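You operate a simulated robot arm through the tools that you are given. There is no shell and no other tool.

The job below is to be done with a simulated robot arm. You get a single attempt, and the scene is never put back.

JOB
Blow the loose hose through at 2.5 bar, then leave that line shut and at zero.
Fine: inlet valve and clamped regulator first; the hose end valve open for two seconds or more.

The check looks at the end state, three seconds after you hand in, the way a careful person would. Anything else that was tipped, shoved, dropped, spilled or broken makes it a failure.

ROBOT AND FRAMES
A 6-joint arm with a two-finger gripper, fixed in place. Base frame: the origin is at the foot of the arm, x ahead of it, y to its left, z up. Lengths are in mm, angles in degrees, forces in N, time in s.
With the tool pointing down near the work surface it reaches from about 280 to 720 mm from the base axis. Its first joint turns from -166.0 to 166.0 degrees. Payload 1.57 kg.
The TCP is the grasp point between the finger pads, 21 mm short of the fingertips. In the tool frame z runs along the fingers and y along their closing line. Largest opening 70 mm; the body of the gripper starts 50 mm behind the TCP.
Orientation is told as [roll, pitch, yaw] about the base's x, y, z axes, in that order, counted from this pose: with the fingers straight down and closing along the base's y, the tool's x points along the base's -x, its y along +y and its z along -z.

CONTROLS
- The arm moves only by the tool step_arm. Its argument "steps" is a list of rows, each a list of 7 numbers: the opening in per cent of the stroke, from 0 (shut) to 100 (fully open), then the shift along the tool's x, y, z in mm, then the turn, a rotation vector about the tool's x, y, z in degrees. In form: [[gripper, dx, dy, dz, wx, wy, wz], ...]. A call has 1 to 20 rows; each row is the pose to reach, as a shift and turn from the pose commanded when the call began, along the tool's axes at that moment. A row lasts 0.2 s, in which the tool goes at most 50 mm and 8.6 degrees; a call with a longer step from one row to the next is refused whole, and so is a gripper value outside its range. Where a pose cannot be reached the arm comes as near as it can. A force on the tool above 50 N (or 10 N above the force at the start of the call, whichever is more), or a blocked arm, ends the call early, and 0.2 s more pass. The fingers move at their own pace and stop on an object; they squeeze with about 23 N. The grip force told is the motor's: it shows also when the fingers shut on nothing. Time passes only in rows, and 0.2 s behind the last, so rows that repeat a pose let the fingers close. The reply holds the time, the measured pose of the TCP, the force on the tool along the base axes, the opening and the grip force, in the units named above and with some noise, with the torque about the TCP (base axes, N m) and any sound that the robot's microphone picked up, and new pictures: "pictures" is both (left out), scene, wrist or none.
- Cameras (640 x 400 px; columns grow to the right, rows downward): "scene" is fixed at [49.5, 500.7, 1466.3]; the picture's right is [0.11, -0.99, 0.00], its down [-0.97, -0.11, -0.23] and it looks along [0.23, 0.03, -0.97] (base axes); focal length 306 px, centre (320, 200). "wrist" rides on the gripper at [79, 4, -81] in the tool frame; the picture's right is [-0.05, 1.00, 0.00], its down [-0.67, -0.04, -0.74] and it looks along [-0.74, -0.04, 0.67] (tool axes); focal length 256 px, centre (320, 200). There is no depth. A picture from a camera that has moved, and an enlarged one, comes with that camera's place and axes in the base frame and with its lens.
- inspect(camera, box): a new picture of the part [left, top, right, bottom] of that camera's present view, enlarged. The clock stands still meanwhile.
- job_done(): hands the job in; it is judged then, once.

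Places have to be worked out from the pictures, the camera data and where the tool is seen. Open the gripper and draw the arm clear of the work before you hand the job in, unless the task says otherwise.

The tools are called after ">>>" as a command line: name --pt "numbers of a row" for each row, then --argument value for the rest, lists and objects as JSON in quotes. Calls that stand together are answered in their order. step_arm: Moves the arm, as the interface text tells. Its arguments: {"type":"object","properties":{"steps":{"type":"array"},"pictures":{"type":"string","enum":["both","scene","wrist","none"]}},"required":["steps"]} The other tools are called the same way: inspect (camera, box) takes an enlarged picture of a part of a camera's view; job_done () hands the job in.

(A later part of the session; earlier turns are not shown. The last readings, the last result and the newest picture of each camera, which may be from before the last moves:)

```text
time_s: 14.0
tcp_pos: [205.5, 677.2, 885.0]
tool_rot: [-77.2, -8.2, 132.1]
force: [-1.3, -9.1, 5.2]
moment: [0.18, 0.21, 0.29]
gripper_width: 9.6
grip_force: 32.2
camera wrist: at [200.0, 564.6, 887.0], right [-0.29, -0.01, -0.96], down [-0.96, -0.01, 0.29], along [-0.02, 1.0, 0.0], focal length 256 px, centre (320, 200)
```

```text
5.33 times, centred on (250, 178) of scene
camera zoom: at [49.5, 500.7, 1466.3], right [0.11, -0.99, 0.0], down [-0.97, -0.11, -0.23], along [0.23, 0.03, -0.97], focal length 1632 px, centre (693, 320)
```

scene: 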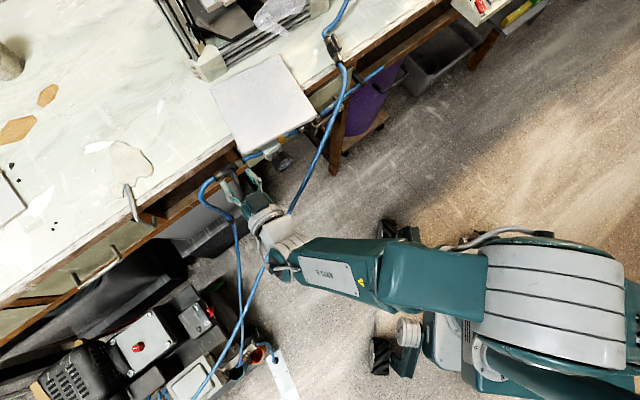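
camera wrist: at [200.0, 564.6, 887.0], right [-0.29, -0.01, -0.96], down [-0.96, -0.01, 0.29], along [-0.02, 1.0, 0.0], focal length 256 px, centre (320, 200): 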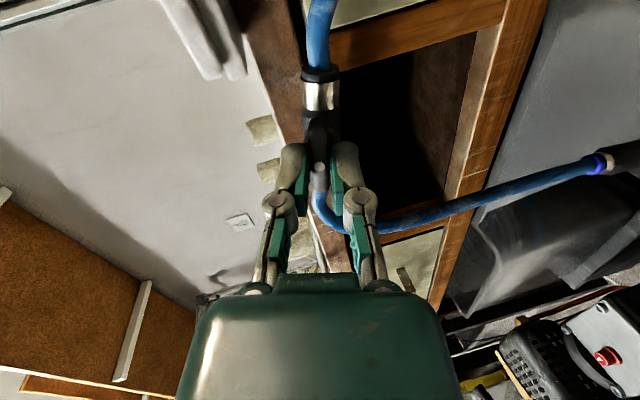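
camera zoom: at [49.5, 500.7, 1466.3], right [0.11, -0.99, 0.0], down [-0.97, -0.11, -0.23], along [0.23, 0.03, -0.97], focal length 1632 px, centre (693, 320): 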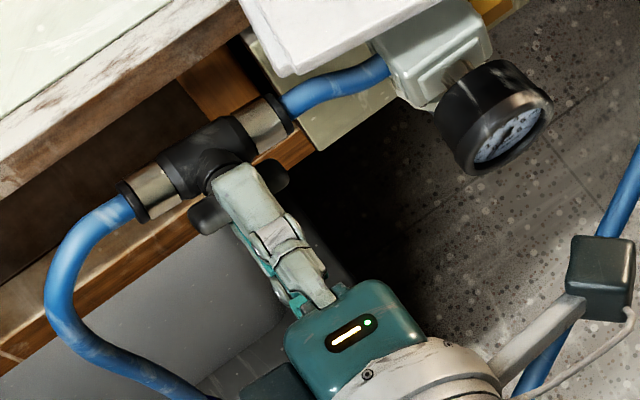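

The bar is parallel to the pipe, so the inlet is open. I'll release it, back straight out, and check that the handle stays put.

>>> step_arm --pt "20 0 0 0 0 0 0" --pt "40 0 0 0 0 0 0" --pt "45 0 0 0 0 0 0" --pt "45 0 0 -25 0 0 0" --pt "45 0 0 -60 0 0 0" --pt "45 0 0 -100 0 0 0" --pt "45 0 0 -100 0 0 0" --pictures "both"

>>> inspect --camera "scene" --box '[190, 140, 310, 215]'

>>> inspect --camera "scene" --box '[268, 155, 298, 175]'

```text
time_s: 15.6
tcp_pos: [134.0, 610.9, 906.2]
tool_rot: [-77.2, -8.2, 132.2]
force: [-0.3, -0.1, -0.3]
moment: [0.04, 0.0, 0.0]
gripper_width: 31.8
grip_force: 0.1
camera wrist: at [128.9, 497.6, 909.3], right [-0.29, -0.01, -0.96], down [-0.96, -0.01, 0.29], along [-0.02, 1.0, 0.0], focal length 256 px, centre (320, 200)
```

scene: 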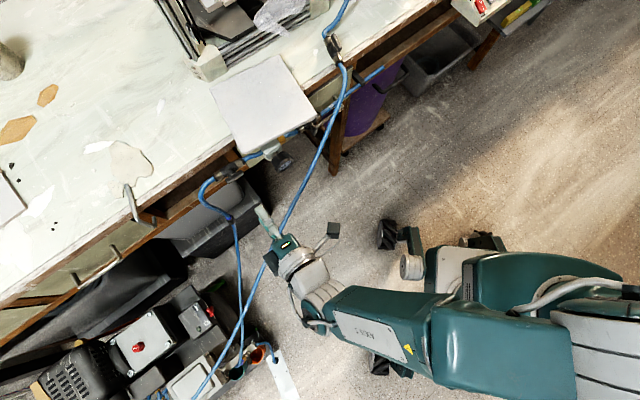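
wrist: 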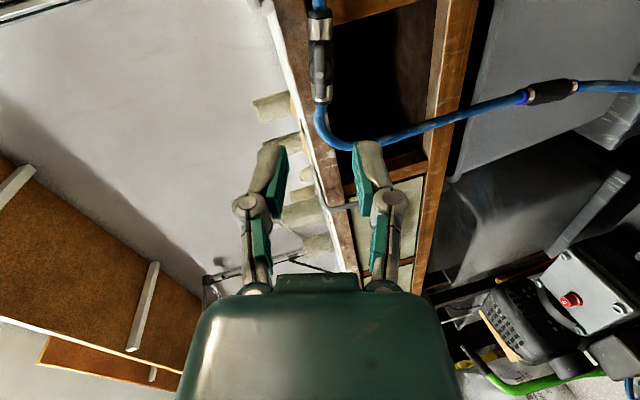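

```text
5.33 times, centred on (250, 178) of scene
camera zoom: at [49.5, 500.7, 1466.3], right [0.11, -0.99, 0.0], down [-0.97, -0.11, -0.23], along [0.23, 0.03, -0.97], focal length 1632 px, centre (693, 320)
```

zoom: 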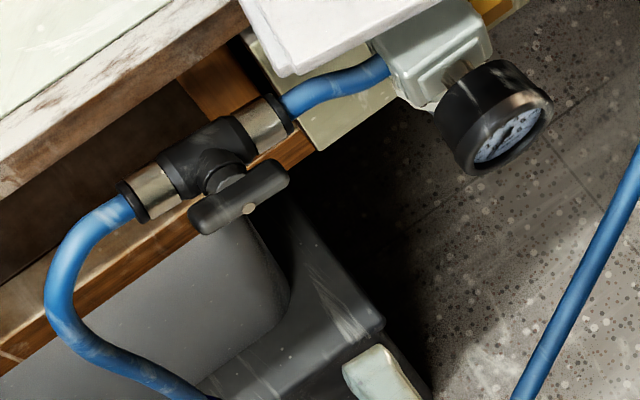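

```text
16.00 times, centred on (283, 165) of scene
camera zoom: at [49.5, 500.7, 1466.3], right [0.11, -0.99, 0.0], down [-0.97, -0.11, -0.23], along [0.23, 0.03, -0.97], focal length 4896 px, centre (912, 760)
```

zoom: 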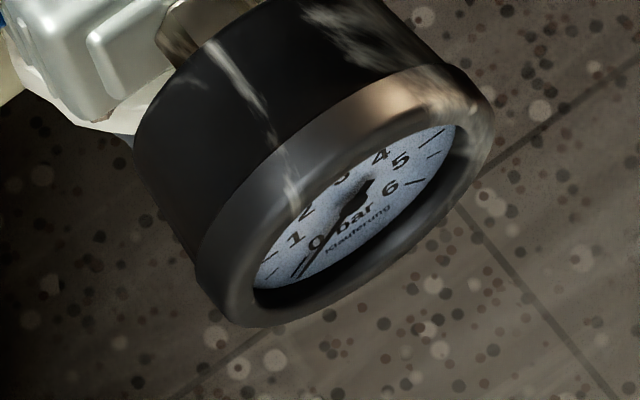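

The inlet handle now lies along the pipe and the gauge still reads 0, so the regulator is backed right off. Next is the knob under the regulator. I'll roll the tool level first, camera below, while still clear of everything.

>>> step_arm --pt "45 0 0 0 0 0 8" --pt "45 0 0 0 0 0 16" --pt "45 0 0 0 0 0 24" --pt "45 0 0 0 0 0 32" --pt "45 0 0 0 0 0 40" --pt "45 0 0 0 0 0 48" --pt "45 0 0 0 0 0 56" --pt "45 0 0 0 0 0 64" --pt "45 0 0 0 0 0 72" --pt "45 0 0 0 0 0 80" --pt "45 0 0 0 0 0 82.5" --pt "45 0 0 0 0 0 82.5" --pictures "wrist"

```text
time_s: 18.2
tcp_pos: [135.1, 610.2, 905.7]
tool_rot: [4.4, -77.4, 39.4]
force: [0.1, -0.5, -0.2]
moment: [0.0, -0.04, 0.01]
gripper_width: 31.5
grip_force: 0.1
camera wrist: at [61.6, 546.6, 846.8], right [-0.68, 0.73, 0.07], down [-0.39, -0.44, 0.81], along [0.62, 0.53, 0.58], focal length 256 px, centre (320, 200)
```

wrist: 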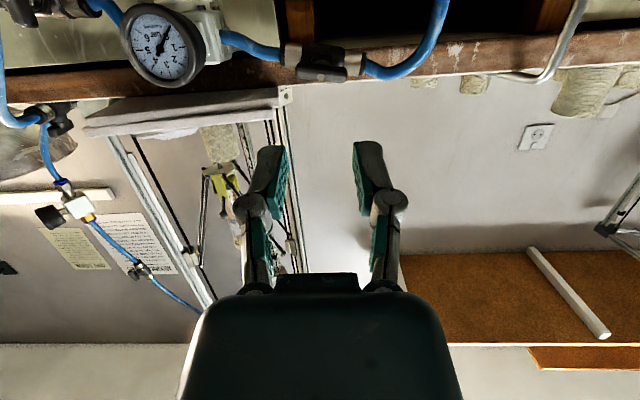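

The tool is level again. Now I'll swing it so it points along base +x and comes at the knob from the left. That keeps the gripper over the low part of the long hose and clear of the gauge.

>>> step_arm --pt "45 2 5 3 7.9 -0.2 1.7" --pt "45 4 10 6 15.9 -0.3 3.4" --pt "45 7 16 10 23.8 -0.5 5.2" --pt "45 10 21 13 31.7 -0.7 6.9" --pt "45 12 27 17 39.7 -0.9 8.6" --pt "45 14 32 20 47.6 -1 10.3" --pt "45 14 32 20 47.6 -1 10.3"

```text
time_s: 19.8
tcp_pos: [124.1, 645.8, 887.9]
tool_rot: [3.1, -77.7, -8.0]
force: [-1.5, -0.5, 0.0]
moment: [-0.02, 0.0, -0.01]
gripper_width: 31.4
grip_force: 0.0
camera wrist: at [28.9, 658.9, 828.5], right [0.1, 0.99, 0.06], down [-0.59, 0.01, 0.81], along [0.8, -0.12, 0.58], focal length 256 px, centre (320, 200)
```

scene: 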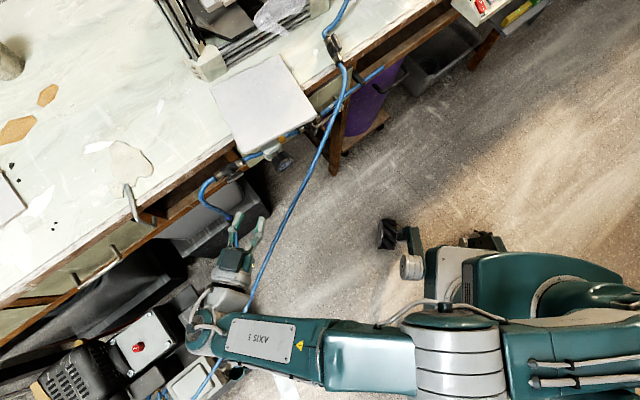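
wrist: 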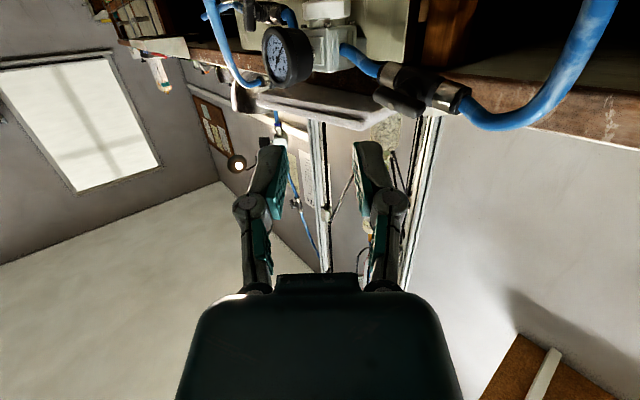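

The tool points along +x with yaw about −5°. I'll lower it to the pre-grasp point about 150 mm short of the knob, below the inlet valve's height.

>>> step_arm --pt "45 19 2 14 0 0 0" --pt "45 38 3.5 28 0 0 0" --pt "45 56 5 42 0 0 0" --pt "45 56 5 42 0 0 0"

>>> inspect --camera "wrist" --box '[180, 0, 500, 200]'

>>> inspect --camera "scene" --box '[180, 130, 340, 330]'

```text
time_s: 20.8
tcp_pos: [151.8, 648.7, 823.5]
tool_rot: [3.1, -77.7, -7.9]
force: [-1.2, -0.2, -1.6]
moment: [-0.02, 0.0, -0.04]
gripper_width: 31.7
grip_force: 0.2
camera wrist: at [58.0, 661.5, 764.4], right [0.1, 0.99, 0.06], down [-0.59, 0.01, 0.81], along [0.8, -0.12, 0.58], focal length 256 px, centre (320, 200)
```

scene: 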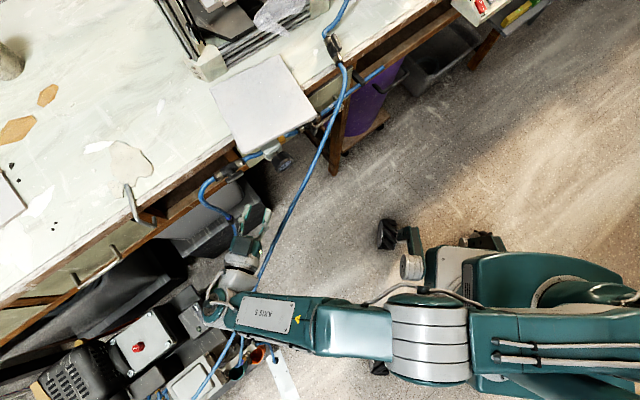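
wrist: 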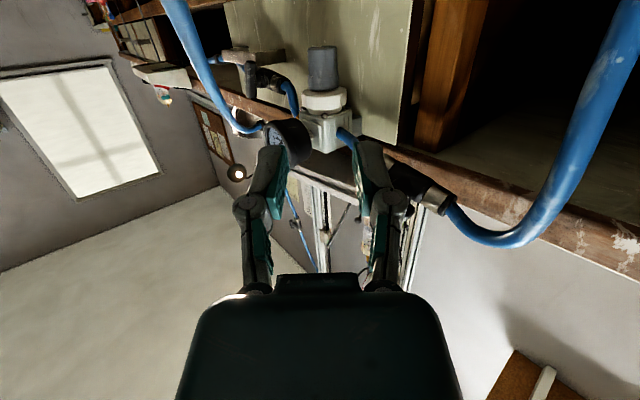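

```text
2.00 times, centred on (340, 100) of wrist
camera zoom: at [58.0, 661.5, 764.4], right [0.1, 0.99, 0.06], down [-0.59, 0.01, 0.81], along [0.8, -0.12, 0.58], focal length 512 px, centre (280, 400)
```

zoom: 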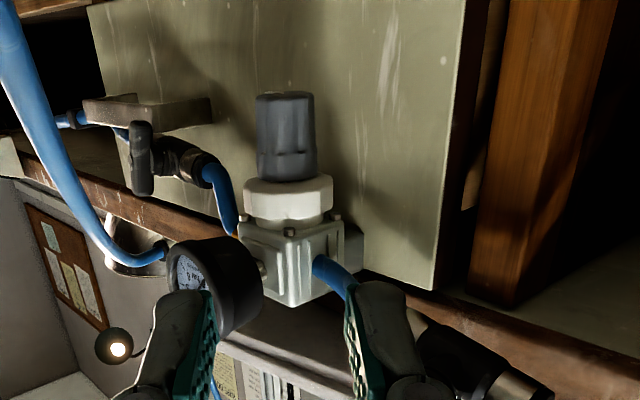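

```text
2.00 times, centred on (260, 230) of scene
camera zoom: at [49.5, 500.7, 1466.3], right [0.11, -0.99, 0.0], down [-0.97, -0.11, -0.23], along [0.23, 0.03, -0.97], focal length 612 px, centre (440, 140)
```

zoom: 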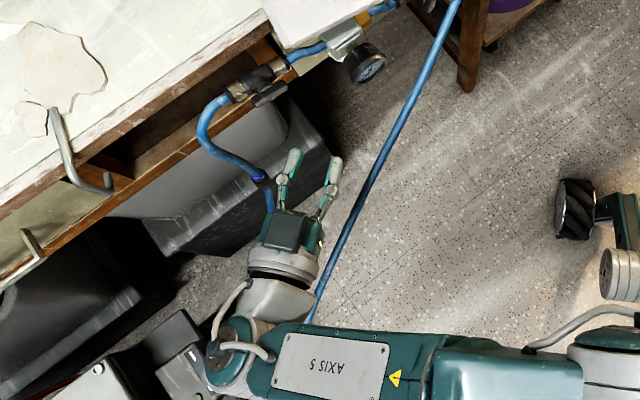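

The view agrees with my estimate: knob axis at about (300, 636.6), spanning z ≈ 784–818. I'll slide forward along the finger direction to 60 mm short and check the alignment again.

>>> step_arm --pt "50 -1 0.4 30 0 0 0" --pt "50 -2.5 0.8 60 0 0 0" --pt "50 -4 1.2 88 0 0 0" --pt "50 -4 1.2 88 0 0 0"

>>> inspect --camera "wrist" --box '[200, 40, 440, 200]'

>>> inspect --camera "scene" --box '[190, 130, 310, 230]'

```text
time_s: 21.8
tcp_pos: [241.6, 643.4, 809.2]
tool_rot: [3.2, -77.7, -8.0]
force: [-0.5, 0.0, -0.4]
moment: [0.02, 0.0, -0.02]
gripper_width: 35.0
grip_force: 0.0
camera wrist: at [146.0, 656.1, 749.0], right [0.1, 0.99, 0.06], down [-0.59, 0.01, 0.81], along [0.8, -0.12, 0.58], focal length 256 px, centre (320, 200)
```

scene: 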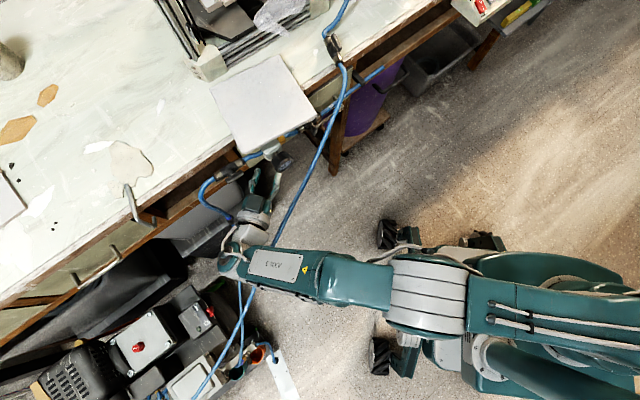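
wrist: 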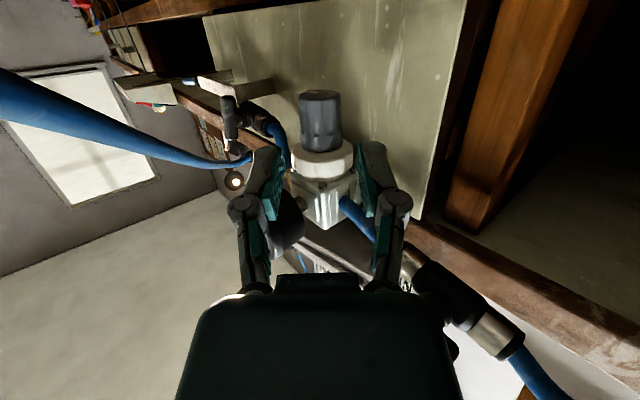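

```text
2.50 times, centred on (320, 120) of wrist
camera zoom: at [146.0, 656.1, 749.0], right [0.1, 0.99, 0.06], down [-0.59, 0.01, 0.81], along [0.8, -0.12, 0.58], focal length 640 px, centre (320, 400)
```

zoom: 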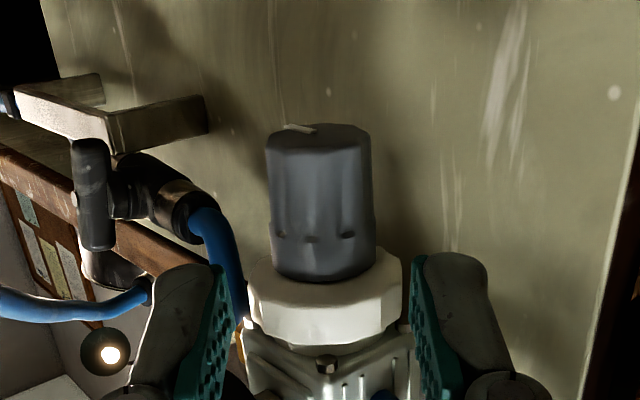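

```text
4.00 times, centred on (250, 180) of scene
camera zoom: at [49.5, 500.7, 1466.3], right [0.11, -0.99, 0.0], down [-0.97, -0.11, -0.23], along [0.23, 0.03, -0.97], focal length 1224 px, centre (600, 280)
```

zoom: 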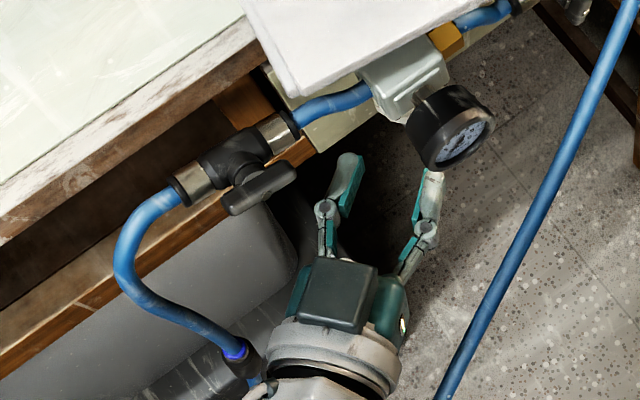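

The knob is centred between the fingers, and a white index mark on its end will let me track rotation. I'll advance the last 56 mm so the pads straddle it below the white ring.

>>> step_arm --pt "50 0 -0.2 20 0 0 0" --pt "50 0.2 -0.4 40 0 0 0" --pt "50 0.4 -0.5 56.5 0 0 0" --pt "50 0.4 -0.5 56.5 0 0 0" --pictures "wrist"

>>> inspect --camera "wrist" --box '[200, 60, 440, 220]'

>>> inspect --camera "scene" --box '[230, 130, 310, 190]'

```text
time_s: 22.8
tcp_pos: [295.4, 637.8, 796.7]
tool_rot: [3.1, -77.7, -7.9]
force: [0.0, -1.1, 0.3]
moment: [-0.01, -0.04, -0.01]
gripper_width: 35.2
grip_force: 0.1
camera wrist: at [199.7, 650.4, 737.0], right [0.1, 0.99, 0.06], down [-0.59, 0.01, 0.81], along [0.8, -0.12, 0.58], focal length 256 px, centre (320, 200)
```

wrist: 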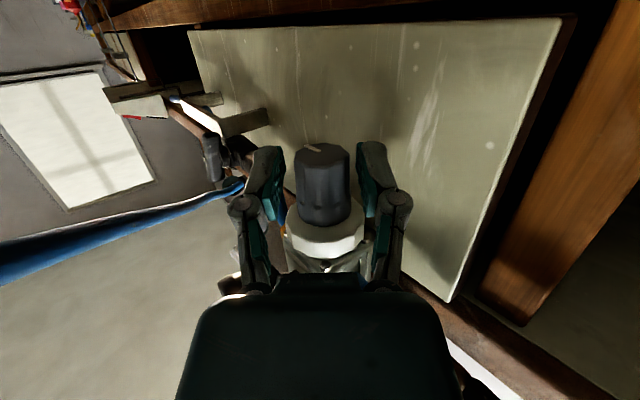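

```text
2.50 times, centred on (320, 140) of wrist
camera zoom: at [199.7, 650.4, 737.0], right [0.1, 0.99, 0.06], down [-0.59, 0.01, 0.81], along [0.8, -0.12, 0.58], focal length 640 px, centre (320, 350)
```

zoom: 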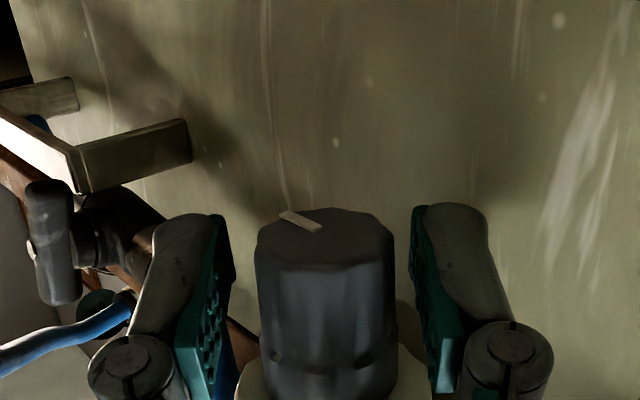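

```text
6.67 times, centred on (270, 160) of scene
camera zoom: at [49.5, 500.7, 1466.3], right [0.11, -0.99, 0.0], down [-0.97, -0.11, -0.23], along [0.23, 0.03, -0.97], focal length 2040 px, centre (653, 467)
```

zoom: 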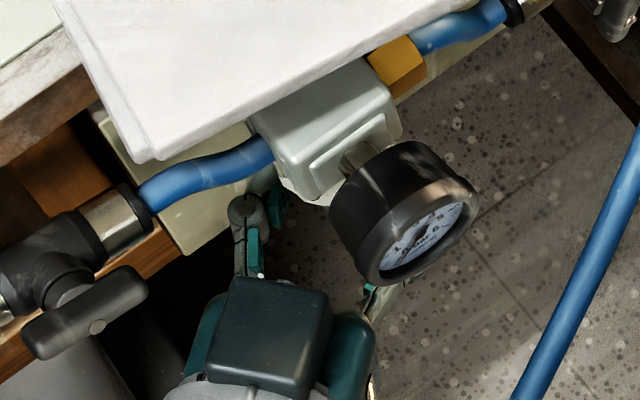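

The knob sits well between the pads, with its axis about 5 mm past the TCP. Closing on it.

>>> step_arm --pt "30 0 0.5 0 0 0 0" --pt "15 0 0.5 0 0 0 0" --pt "0 0 0.5 0 0 0 0" --pt "0 0 0.5 0 0 0 0" --pictures "wrist"

>>> inspect --camera "wrist" --box '[260, 110, 380, 185]'

>>> inspect --camera "scene" --box '[268, 152, 298, 172]'

```text
time_s: 23.8
tcp_pos: [294.7, 637.7, 797.3]
tool_rot: [3.2, -77.7, -8.0]
force: [0.7, 10.0, -1.2]
moment: [-0.1, -0.07, 0.06]
gripper_width: 24.5
grip_force: 31.9
camera wrist: at [199.3, 651.5, 737.2], right [0.1, 0.99, 0.06], down [-0.59, 0.0, 0.81], along [0.8, -0.12, 0.58], focal length 256 px, centre (320, 200)
```

wrist: 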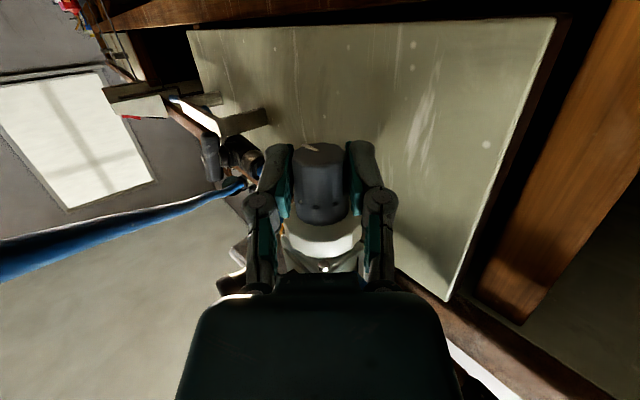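

```text
5.33 times, centred on (320, 148) of wrist
camera zoom: at [199.3, 651.5, 737.2], right [0.1, 0.99, 0.06], down [-0.59, 0.0, 0.81], along [0.8, -0.12, 0.58], focal length 1365 px, centre (320, 480)
```

zoom: 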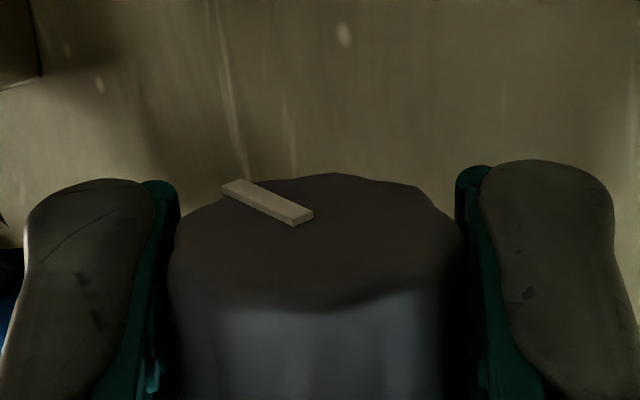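

```text
16.00 times, centred on (283, 162) of scene
camera zoom: at [49.5, 500.7, 1466.3], right [0.11, -0.99, 0.0], down [-0.97, -0.11, -0.23], along [0.23, 0.03, -0.97], focal length 4896 px, centre (912, 808)
```

zoom: 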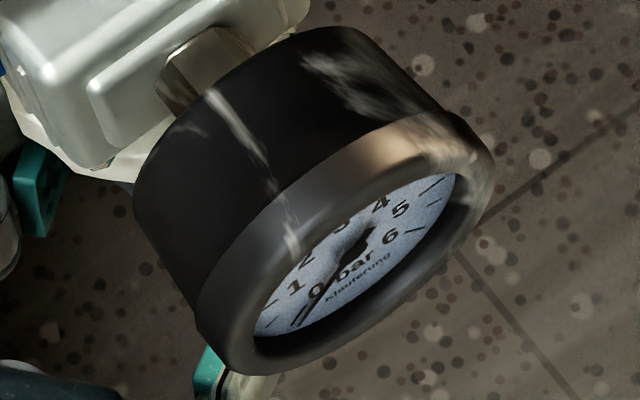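

Gripped at 24.5 mm, with the gauge still at 0. I'll try a small turn of the knob counter-clockwise from above, which is clockwise from its end and should raise the pressure, then check the gauge.

>>> step_arm --pt "0 0 0.6 0 -3.9 0 -0.8" --pt "0 0 0.3 0 -7.8 0.1 -1.7" --pt "0 0 0 0 -11.7 0.1 -2.5" --pt "0 0 0 0 -11.7 0.1 -2.5" --pictures "wrist"

>>> inspect --camera "wrist" --box '[260, 110, 380, 185]'

>>> inspect --camera "scene" --box '[268, 152, 298, 172]'

```text
time_s: 24.8
tcp_pos: [294.5, 636.3, 796.2]
tool_rot: [3.1, -77.7, 4.1]
force: [-9.2, 0.1, -4.7]
moment: [-0.02, -0.02, -0.01]
gripper_width: 24.7
grip_force: 31.8
camera wrist: at [198.7, 630.0, 737.1], right [-0.11, 0.99, 0.06], down [-0.58, -0.12, 0.81], along [0.81, 0.05, 0.58], focal length 256 px, centre (320, 200)
```

wrist: 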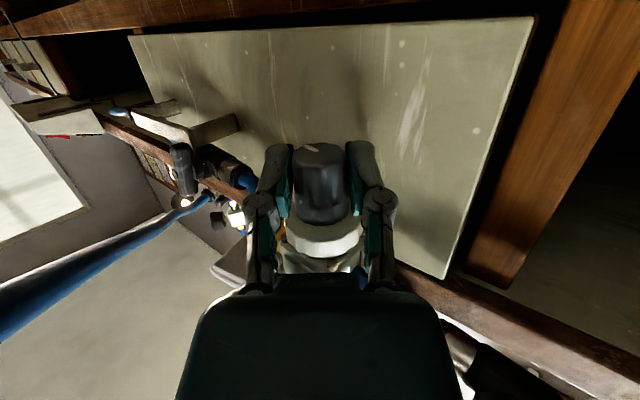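

```text
5.33 times, centred on (320, 148) of wrist
camera zoom: at [198.7, 630.0, 737.1], right [-0.11, 0.99, 0.06], down [-0.58, -0.12, 0.81], along [0.81, 0.05, 0.58], focal length 1365 px, centre (320, 480)
```

zoom: 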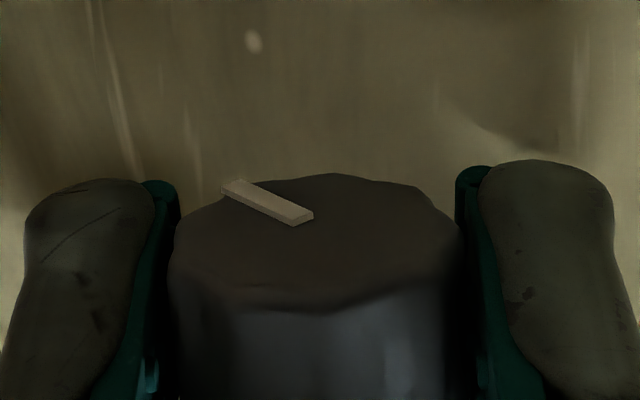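

```text
16.00 times, centred on (283, 162) of scene
camera zoom: at [49.5, 500.7, 1466.3], right [0.11, -0.99, 0.0], down [-0.97, -0.11, -0.23], along [0.23, 0.03, -0.97], focal length 4896 px, centre (912, 808)
```

zoom: 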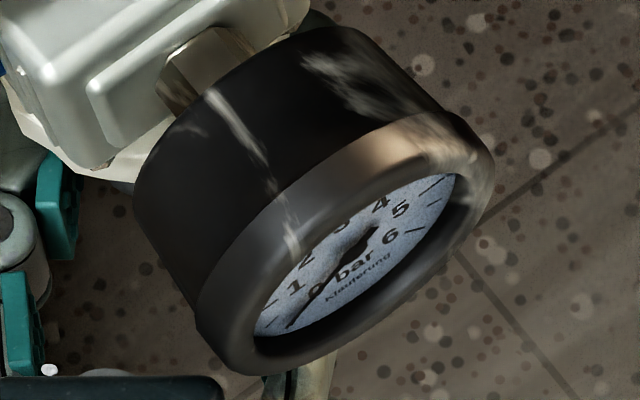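

The needle lifted off zero, so this direction raises pressure, and the knob followed the jaws exactly. I'll regrip: open a little, swing back 32° around the knob, and close again.

>>> step_arm --pt "25 0 0 0 0 0 0" --pt "45 0 0 0 0 0 0" --pt "45 0 0 0 0 0 0" --pt "45 0 0.7 0.2 7.8 -0.1 1.7" --pt "45 0 1.5 0.4 15.6 -0.2 3.4" --pt "45 0 2.2 0.6 23.4 -0.2 5.1" --pt "45 0 2.9 0.8 31.2 -0.3 6.8" --pt "45 0 2.9 0.8 31.2 -0.3 6.8" --pictures "both"

>>> inspect --camera "wrist" --box '[240, 100, 400, 200]'

>>> inspect --camera "scene" --box '[190, 130, 310, 230]'

>>> inspect --camera "scene" --box '[276, 155, 296, 172]'

```text
time_s: 26.4
tcp_pos: [291.6, 628.0, 798.1]
tool_rot: [2.3, -77.1, -24.9]
force: [16.0, 29.6, -13.0]
moment: [-0.58, -0.04, 0.11]
gripper_width: 49.9
grip_force: 14.4
out of reach, approached as far as the arm can: row 7, 8
stopped in row 8: the force on the tool passed its limit at 62 N (the readings are from after the stop); the commanded pose is now the measured one
camera wrist: at [205.7, 669.4, 739.3], right [0.4, 0.92, 0.06], down [-0.55, 0.18, 0.82], along [0.74, -0.36, 0.58], focal length 256 px, centre (320, 200)
```

scene: 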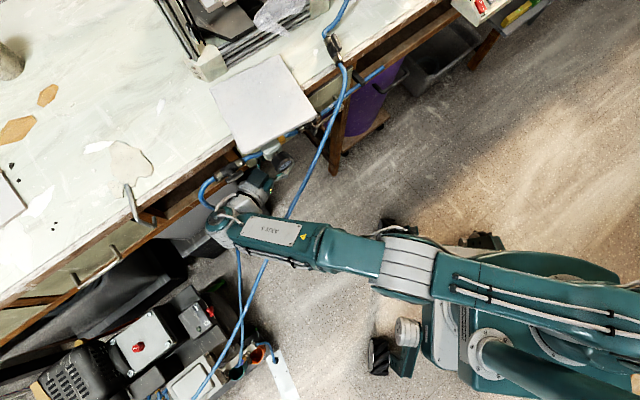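
wrist: 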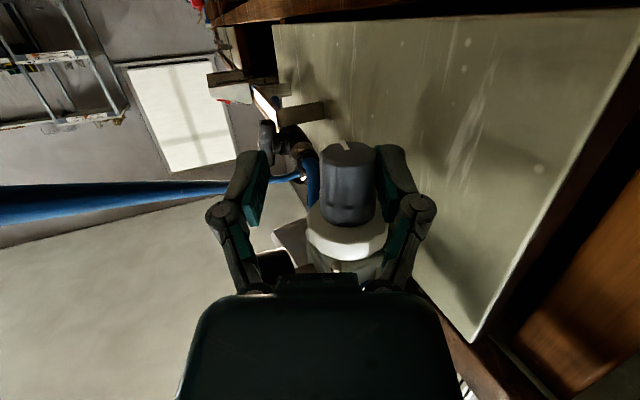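

```text
4.00 times, centred on (320, 150) of wrist
camera zoom: at [205.7, 669.4, 739.3], right [0.4, 0.92, 0.06], down [-0.55, 0.18, 0.82], along [0.74, -0.36, 0.58], focal length 1024 px, centre (320, 400)
```

zoom: 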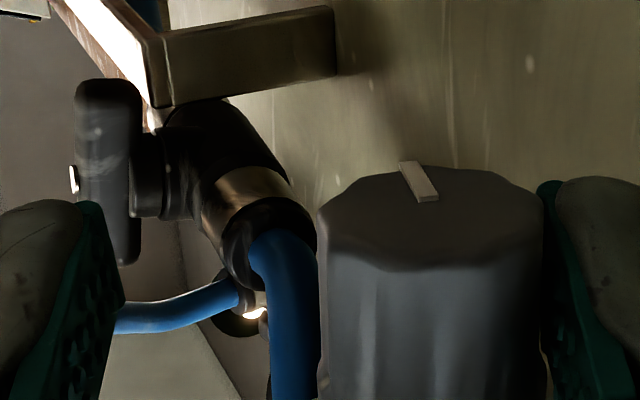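

```text
4.00 times, centred on (250, 180) of scene
camera zoom: at [49.5, 500.7, 1466.3], right [0.11, -0.99, 0.0], down [-0.97, -0.11, -0.23], along [0.23, 0.03, -0.97], focal length 1224 px, centre (600, 280)
```

zoom: 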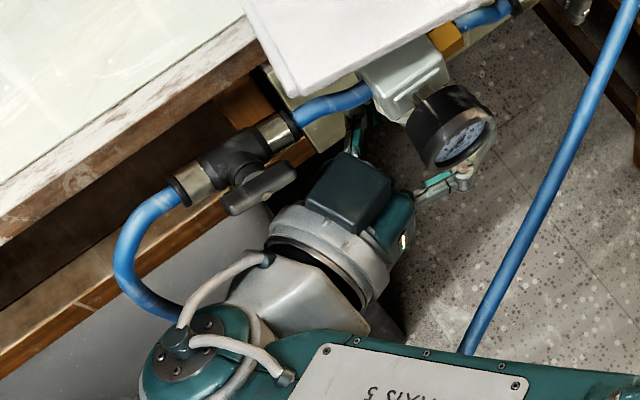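

```text
16.00 times, centred on (286, 164) of scene
camera zoom: at [49.5, 500.7, 1466.3], right [0.11, -0.99, 0.0], down [-0.97, -0.11, -0.23], along [0.23, 0.03, -0.97], focal length 4896 px, centre (864, 784)
```

zoom: 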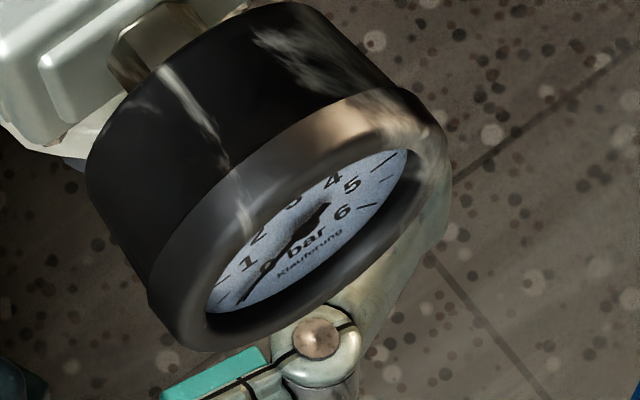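

The arm ran out of reach at that yaw and a finger pressed on the knob, which stopped the move. The gauge shows only a small pressure and nothing looks displaced. I'll ease back to yaw −13 with the knob re-centred between the fingers.

>>> step_arm --pt "50 0.6 3.5 -0.3 -2.5 0 -0.6" --pt "50 1.2 7 -0.6 -5.5 0 -1.2" --pt "50 2 11.3 -1 -9.3 0.1 -2.1" --pt "50 2 11.3 -1 -9.3 0.1 -2.1" --pictures "wrist"

>>> inspect --camera "wrist" --box '[240, 100, 400, 200]'

>>> inspect --camera "scene" --box '[276, 155, 296, 172]'

```text
time_s: 27.4
tcp_pos: [293.3, 633.4, 799.4]
tool_rot: [3.2, -77.2, -16.4]
force: [0.1, 1.6, 1.8]
moment: [-0.01, 0.1, -0.12]
gripper_width: 37.2
grip_force: 1.6
camera wrist: at [201.7, 660.8, 741.1], right [0.24, 0.97, 0.06], down [-0.57, 0.09, 0.81], along [0.78, -0.24, 0.58], focal length 256 px, centre (320, 200)
```

wrist: 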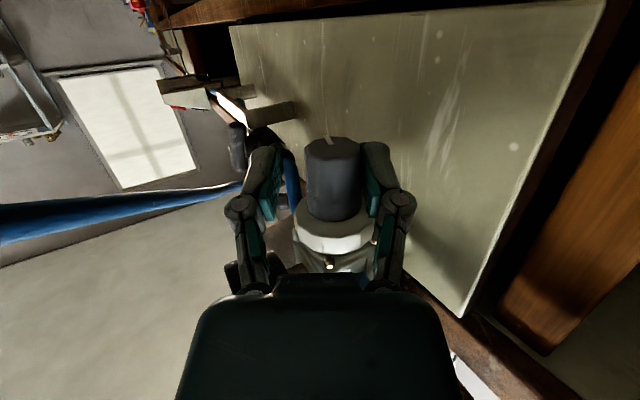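

```text
4.00 times, centred on (320, 150) of wrist
camera zoom: at [201.7, 660.8, 741.1], right [0.24, 0.97, 0.06], down [-0.57, 0.09, 0.81], along [0.78, -0.24, 0.58], focal length 1024 px, centre (320, 400)
```

zoom: 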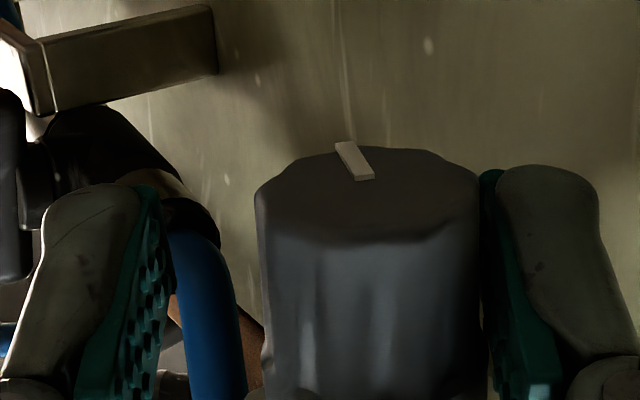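

```text
16.00 times, centred on (286, 164) of scene
camera zoom: at [49.5, 500.7, 1466.3], right [0.11, -0.99, 0.0], down [-0.97, -0.11, -0.23], along [0.23, 0.03, -0.97], focal length 4896 px, centre (864, 784)
```

zoom: 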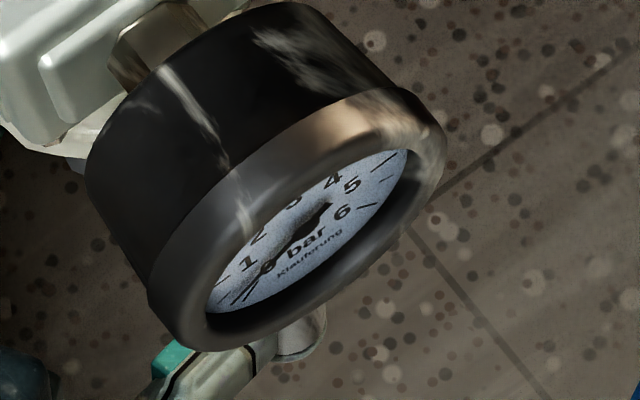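

Forces are back to zero. The knob sits about 5 mm to the right of centre in the jaws, so I'll shift by that amount and close on it.

>>> step_arm --pt "50 1 2.7 0 0 0 0" --pt "50 2 5.3 0 0 0 0" --pt "50 2 5.3 0 0 0 0" --pictures "wrist"

>>> inspect --camera "wrist" --box '[240, 100, 400, 200]'

```text
time_s: 28.2
tcp_pos: [294.7, 638.2, 797.7]
tool_rot: [2.8, -77.1, -16.3]
force: [-0.4, -0.7, 0.3]
moment: [-0.01, -0.01, -0.03]
gripper_width: 34.8
grip_force: 0.1
camera wrist: at [202.3, 665.5, 739.0], right [0.24, 0.97, 0.06], down [-0.57, 0.09, 0.81], along [0.78, -0.23, 0.58], focal length 256 px, centre (320, 200)
```

wrist: 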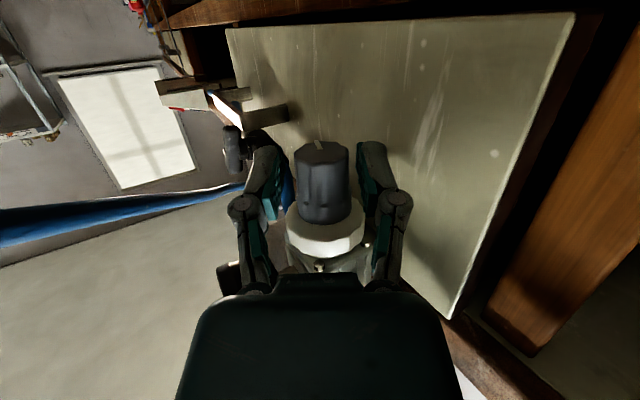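

```text
4.00 times, centred on (320, 150) of wrist
camera zoom: at [202.3, 665.5, 739.0], right [0.24, 0.97, 0.06], down [-0.57, 0.09, 0.81], along [0.78, -0.23, 0.58], focal length 1024 px, centre (320, 400)
```

zoom: 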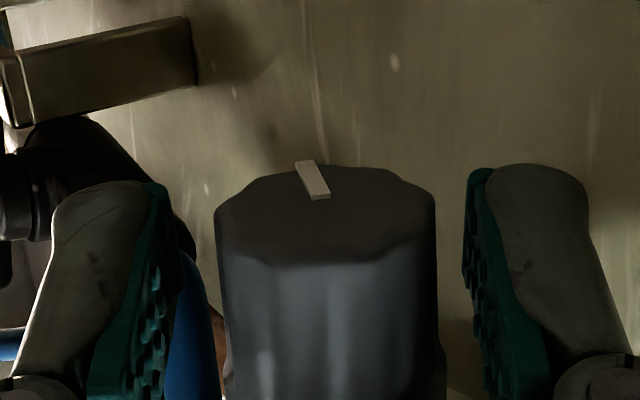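

Centred now. I'll close and turn the knob another 25° or so.

>>> step_arm --pt "30 0 0 0 0 0 0" --pt "12 0 0 0 0 0 0" --pt "0 0 0 0 0 0 0" --pt "0 0 0 0 0 0 0" --pt "0 0 -0.4 0 -4.9 0 -1.1" --pt "0 0 -0.8 0.1 -9.8 0.1 -2.1" --pt "0 0 -1.3 0.2 -14.7 0.2 -3.2" --pt "0 0 -1.7 0.3 -19.6 0.2 -4.2" --pt "0 0 -2.1 0.4 -24.4 0.3 -5.3" --pt "0 0 -2.1 0.4 -24.4 0.3 -5.3" --pictures "wrist"

>>> inspect --camera "wrist" --box '[240, 100, 400, 200]'

>>> inspect --camera "scene" --box '[276, 155, 296, 172]'

```text
time_s: 30.4
tcp_pos: [290.4, 635.6, 800.2]
tool_rot: [3.8, -76.8, 9.1]
force: [-12.8, 53.6, -28.9]
moment: [-0.62, -0.07, 0.81]
gripper_width: 25.3
grip_force: 32.3
stopped in row 10: the force on the tool passed its limit at 52 N (the readings are from after the stop); the commanded pose is now the measured one
camera wrist: at [194.7, 618.4, 741.3], right [-0.21, 0.98, 0.07], down [-0.55, -0.17, 0.82], along [0.81, 0.14, 0.57], focal length 256 px, centre (320, 200)
```

wrist: 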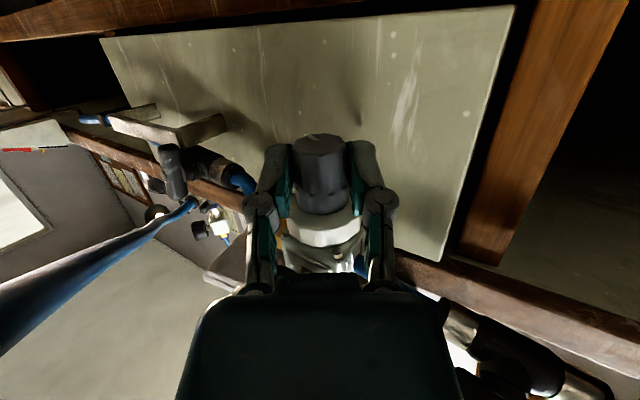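

```text
4.00 times, centred on (320, 150) of wrist
camera zoom: at [194.7, 618.4, 741.3], right [-0.21, 0.98, 0.07], down [-0.55, -0.17, 0.82], along [0.81, 0.14, 0.57], focal length 1024 px, centre (320, 400)
```

zoom: 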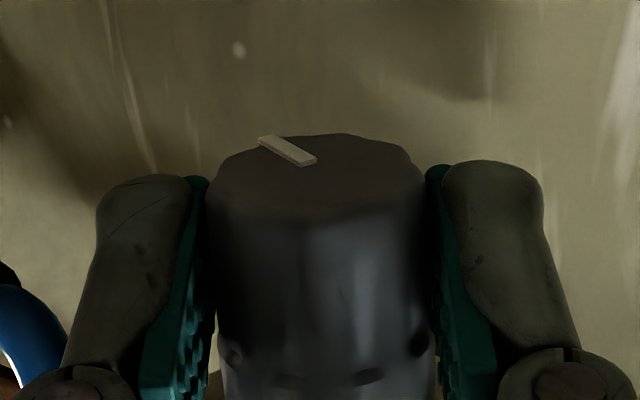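

```text
16.00 times, centred on (286, 164) of scene
camera zoom: at [49.5, 500.7, 1466.3], right [0.11, -0.99, 0.0], down [-0.97, -0.11, -0.23], along [0.23, 0.03, -0.97], focal length 4896 px, centre (864, 784)
```

zoom: 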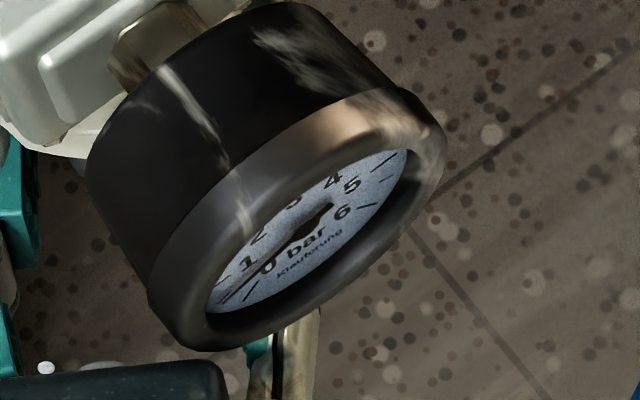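

The force limit tripped at 52 N, and the mark shows the knob slipped in the jaws instead of turning all the way. Before moving again I'll look for anything the arm might be touching.

>>> inspect --camera "scene" --box '[180, 110, 360, 240]'

>>> inspect --camera "scene" --box '[235, 130, 315, 190]'

>>> inspect --camera "wrist" --box '[0, 120, 260, 360]'

>>> inspect --camera "wrist" --box '[200, 120, 440, 300]'

```text
3.08 times, centred on (270, 175) of scene
camera zoom: at [49.5, 500.7, 1466.3], right [0.11, -0.99, 0.0], down [-0.97, -0.11, -0.23], along [0.23, 0.03, -0.97], focal length 942 px, centre (474, 277)
```

zoom: 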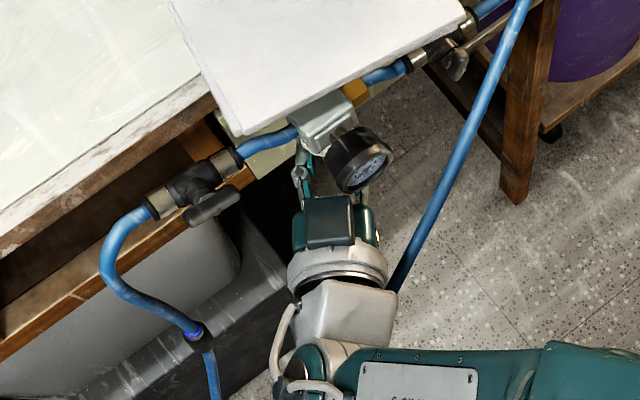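

```text
6.67 times, centred on (275, 160) of scene
camera zoom: at [49.5, 500.7, 1466.3], right [0.11, -0.99, 0.0], down [-0.97, -0.11, -0.23], along [0.23, 0.03, -0.97], focal length 2040 px, centre (620, 467)
```

zoom: 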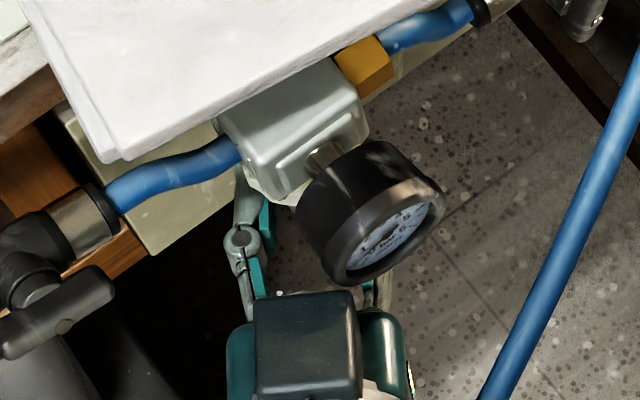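

```text
1.67 times, centred on (130, 240) of wrist
camera zoom: at [194.7, 618.4, 741.3], right [-0.21, 0.98, 0.07], down [-0.55, -0.17, 0.82], along [0.81, 0.14, 0.57], focal length 427 px, centre (637, 133)
```

zoom: 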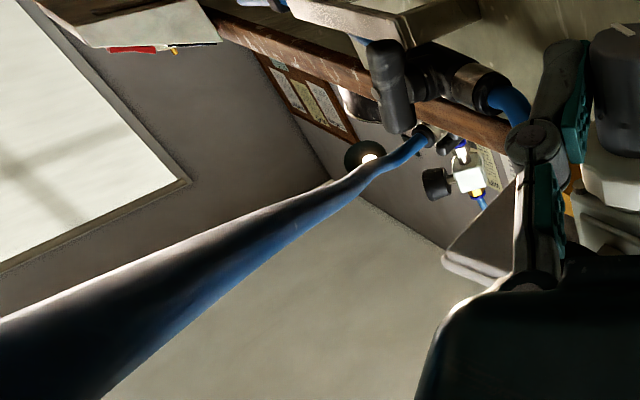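

```text
2.22 times, centred on (320, 210) of wrist
camera zoom: at [194.7, 618.4, 741.3], right [-0.21, 0.98, 0.07], down [-0.55, -0.17, 0.82], along [0.81, 0.14, 0.57], focal length 569 px, centre (320, 178)
```

zoom: 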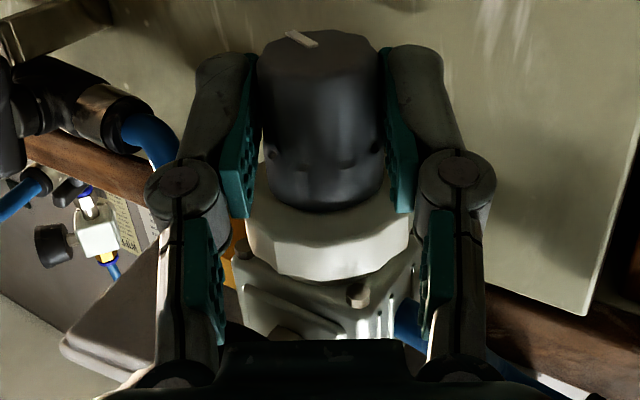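

The arm isn't touching anything else. The knob is faceted, and the second grip landed on its corners, so the pads slid round to the flats. I'll relax the grip, settle the tool and look closely at the facets so I can regrip on flats.

>>> step_arm --pt "25 0 0 0 0 0 0" --pt "50 0 0 0 0 0 0" --pt "50 0 0 0 0 0 0" --pt "50 0 0 0 0 0 0" --pictures "wrist"

>>> inspect --camera "wrist" --box '[270, 115, 370, 180]'

>>> inspect --camera "scene" --box '[276, 155, 296, 172]'

```text
time_s: 31.4
tcp_pos: [291.7, 630.8, 805.3]
tool_rot: [5.4, -77.6, 6.7]
force: [-25.7, -18.6, 13.2]
moment: [0.83, -0.74, 0.5]
gripper_width: 36.5
grip_force: 1.0
camera wrist: at [197.8, 616.4, 746.0], right [-0.19, 0.98, 0.07], down [-0.56, -0.17, 0.81], along [0.8, 0.12, 0.58], focal length 256 px, centre (320, 200)
```

wrist: 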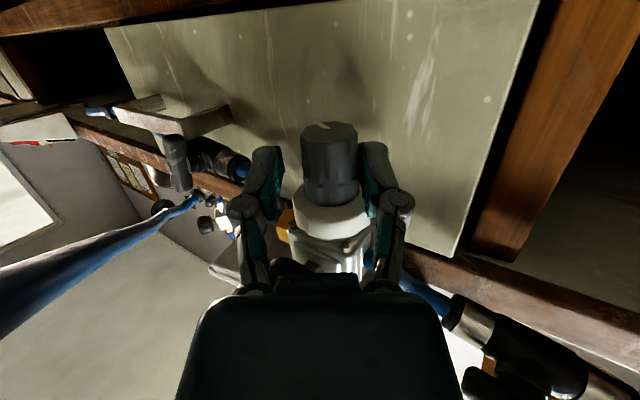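

```text
6.15 times, centred on (320, 148) of wrist
camera zoom: at [197.8, 616.4, 746.0], right [-0.19, 0.98, 0.07], down [-0.56, -0.17, 0.81], along [0.8, 0.12, 0.58], focal length 1575 px, centre (320, 523)
```

zoom: 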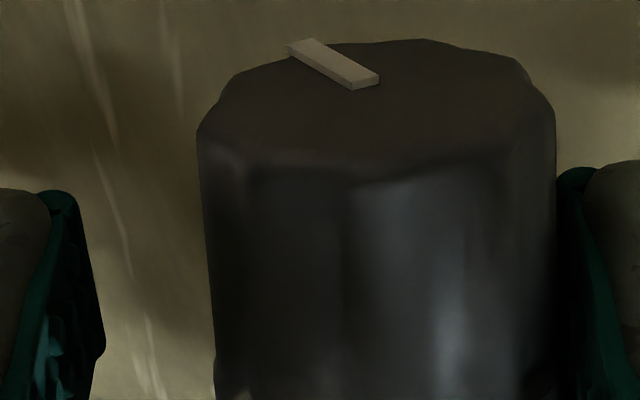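

```text
16.00 times, centred on (286, 164) of scene
camera zoom: at [49.5, 500.7, 1466.3], right [0.11, -0.99, 0.0], down [-0.97, -0.11, -0.23], along [0.23, 0.03, -0.97], focal length 4896 px, centre (864, 784)
```

zoom: 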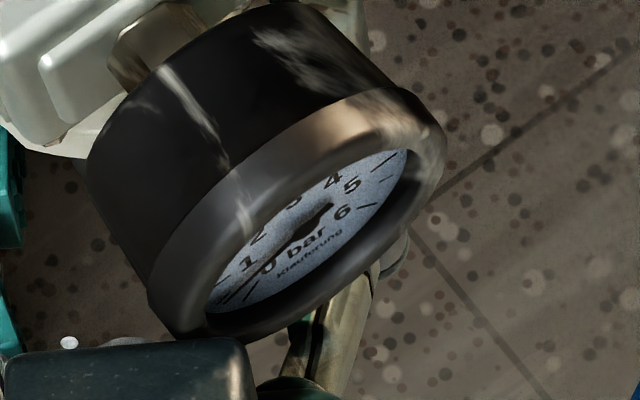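

After release the tool still feels about 34 N and has drifted up to z = 805. Something is touching, so I'll look closely around the left finger and the regulator before moving.

>>> inspect --camera "scene" --box '[240, 135, 300, 180]'

>>> inspect --camera "wrist" --box '[200, 100, 440, 300]'

>>> inspect --camera "wrist" --box '[330, 120, 450, 280]'

>>> inspect --camera "scene" --box '[180, 170, 440, 400]'

```text
8.89 times, centred on (270, 158) of scene
camera zoom: at [49.5, 500.7, 1466.3], right [0.11, -0.99, 0.0], down [-0.97, -0.11, -0.23], along [0.23, 0.03, -0.97], focal length 2720 px, centre (764, 578)
```

zoom: 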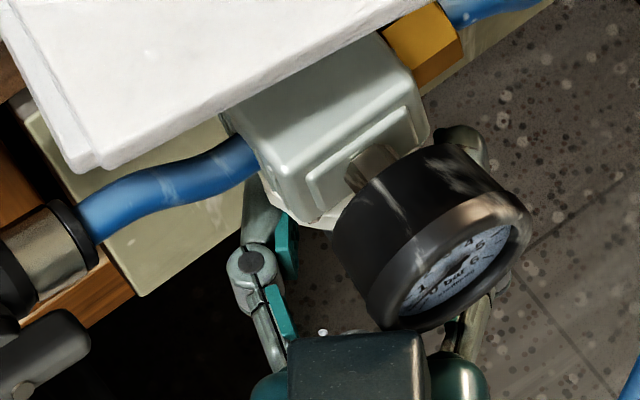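

```text
2.00 times, centred on (320, 200) of wrist
camera zoom: at [197.8, 616.4, 746.0], right [-0.19, 0.98, 0.07], down [-0.56, -0.17, 0.81], along [0.8, 0.12, 0.58], focal length 512 px, centre (320, 200)
```

zoom: 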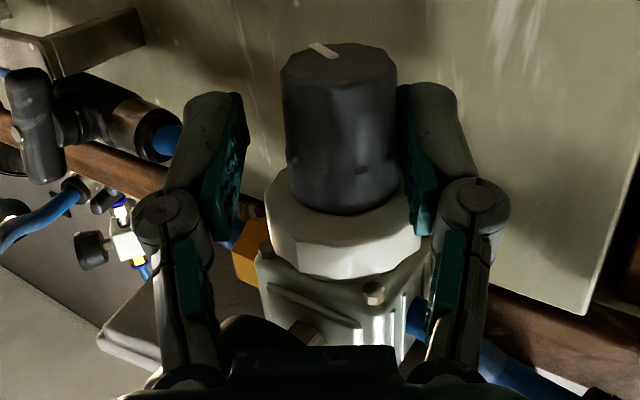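

```text
2.50 times, centred on (390, 200) of wrist
camera zoom: at [197.8, 616.4, 746.0], right [-0.19, 0.98, 0.07], down [-0.56, -0.17, 0.81], along [0.8, 0.12, 0.58], focal length 640 px, centre (145, 200)
```

zoom: 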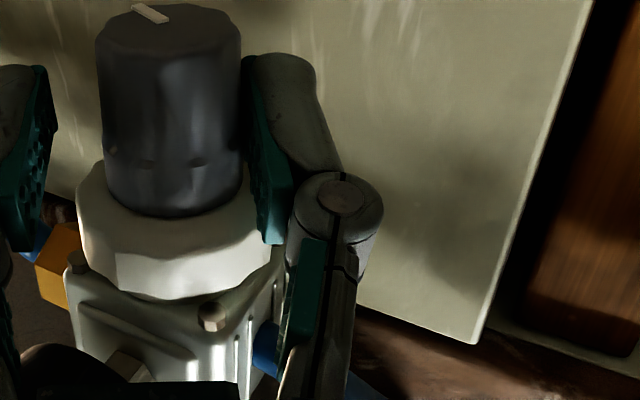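

```text
1.74 times, centred on (310, 285) of scene
camera zoom: at [49.5, 500.7, 1466.3], right [0.11, -0.99, 0.0], down [-0.97, -0.11, -0.23], along [0.23, 0.03, -0.97], focal length 532 px, centre (337, 52)
```

zoom: 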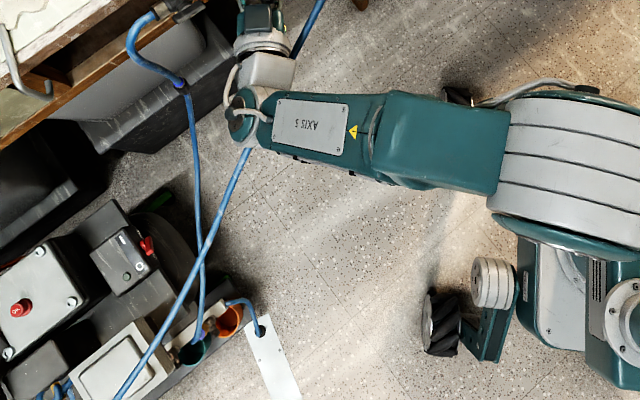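

I can't identify the contact from the pictures alone, so I'll hold for one step and read the force again before choosing how to back out.

>>> step_arm --pt "60 0 0 0 0 0 0" --pt "60 0 0 0 0 0 0" --pictures "none"

```text
time_s: 32.0
tcp_pos: [292.3, 630.6, 805.9]
tool_rot: [4.9, -77.5, 7.2]
force: [-23.0, -11.8, 15.6]
moment: [0.32, -0.42, 0.17]
gripper_width: 42.0
grip_force: 0.1
```

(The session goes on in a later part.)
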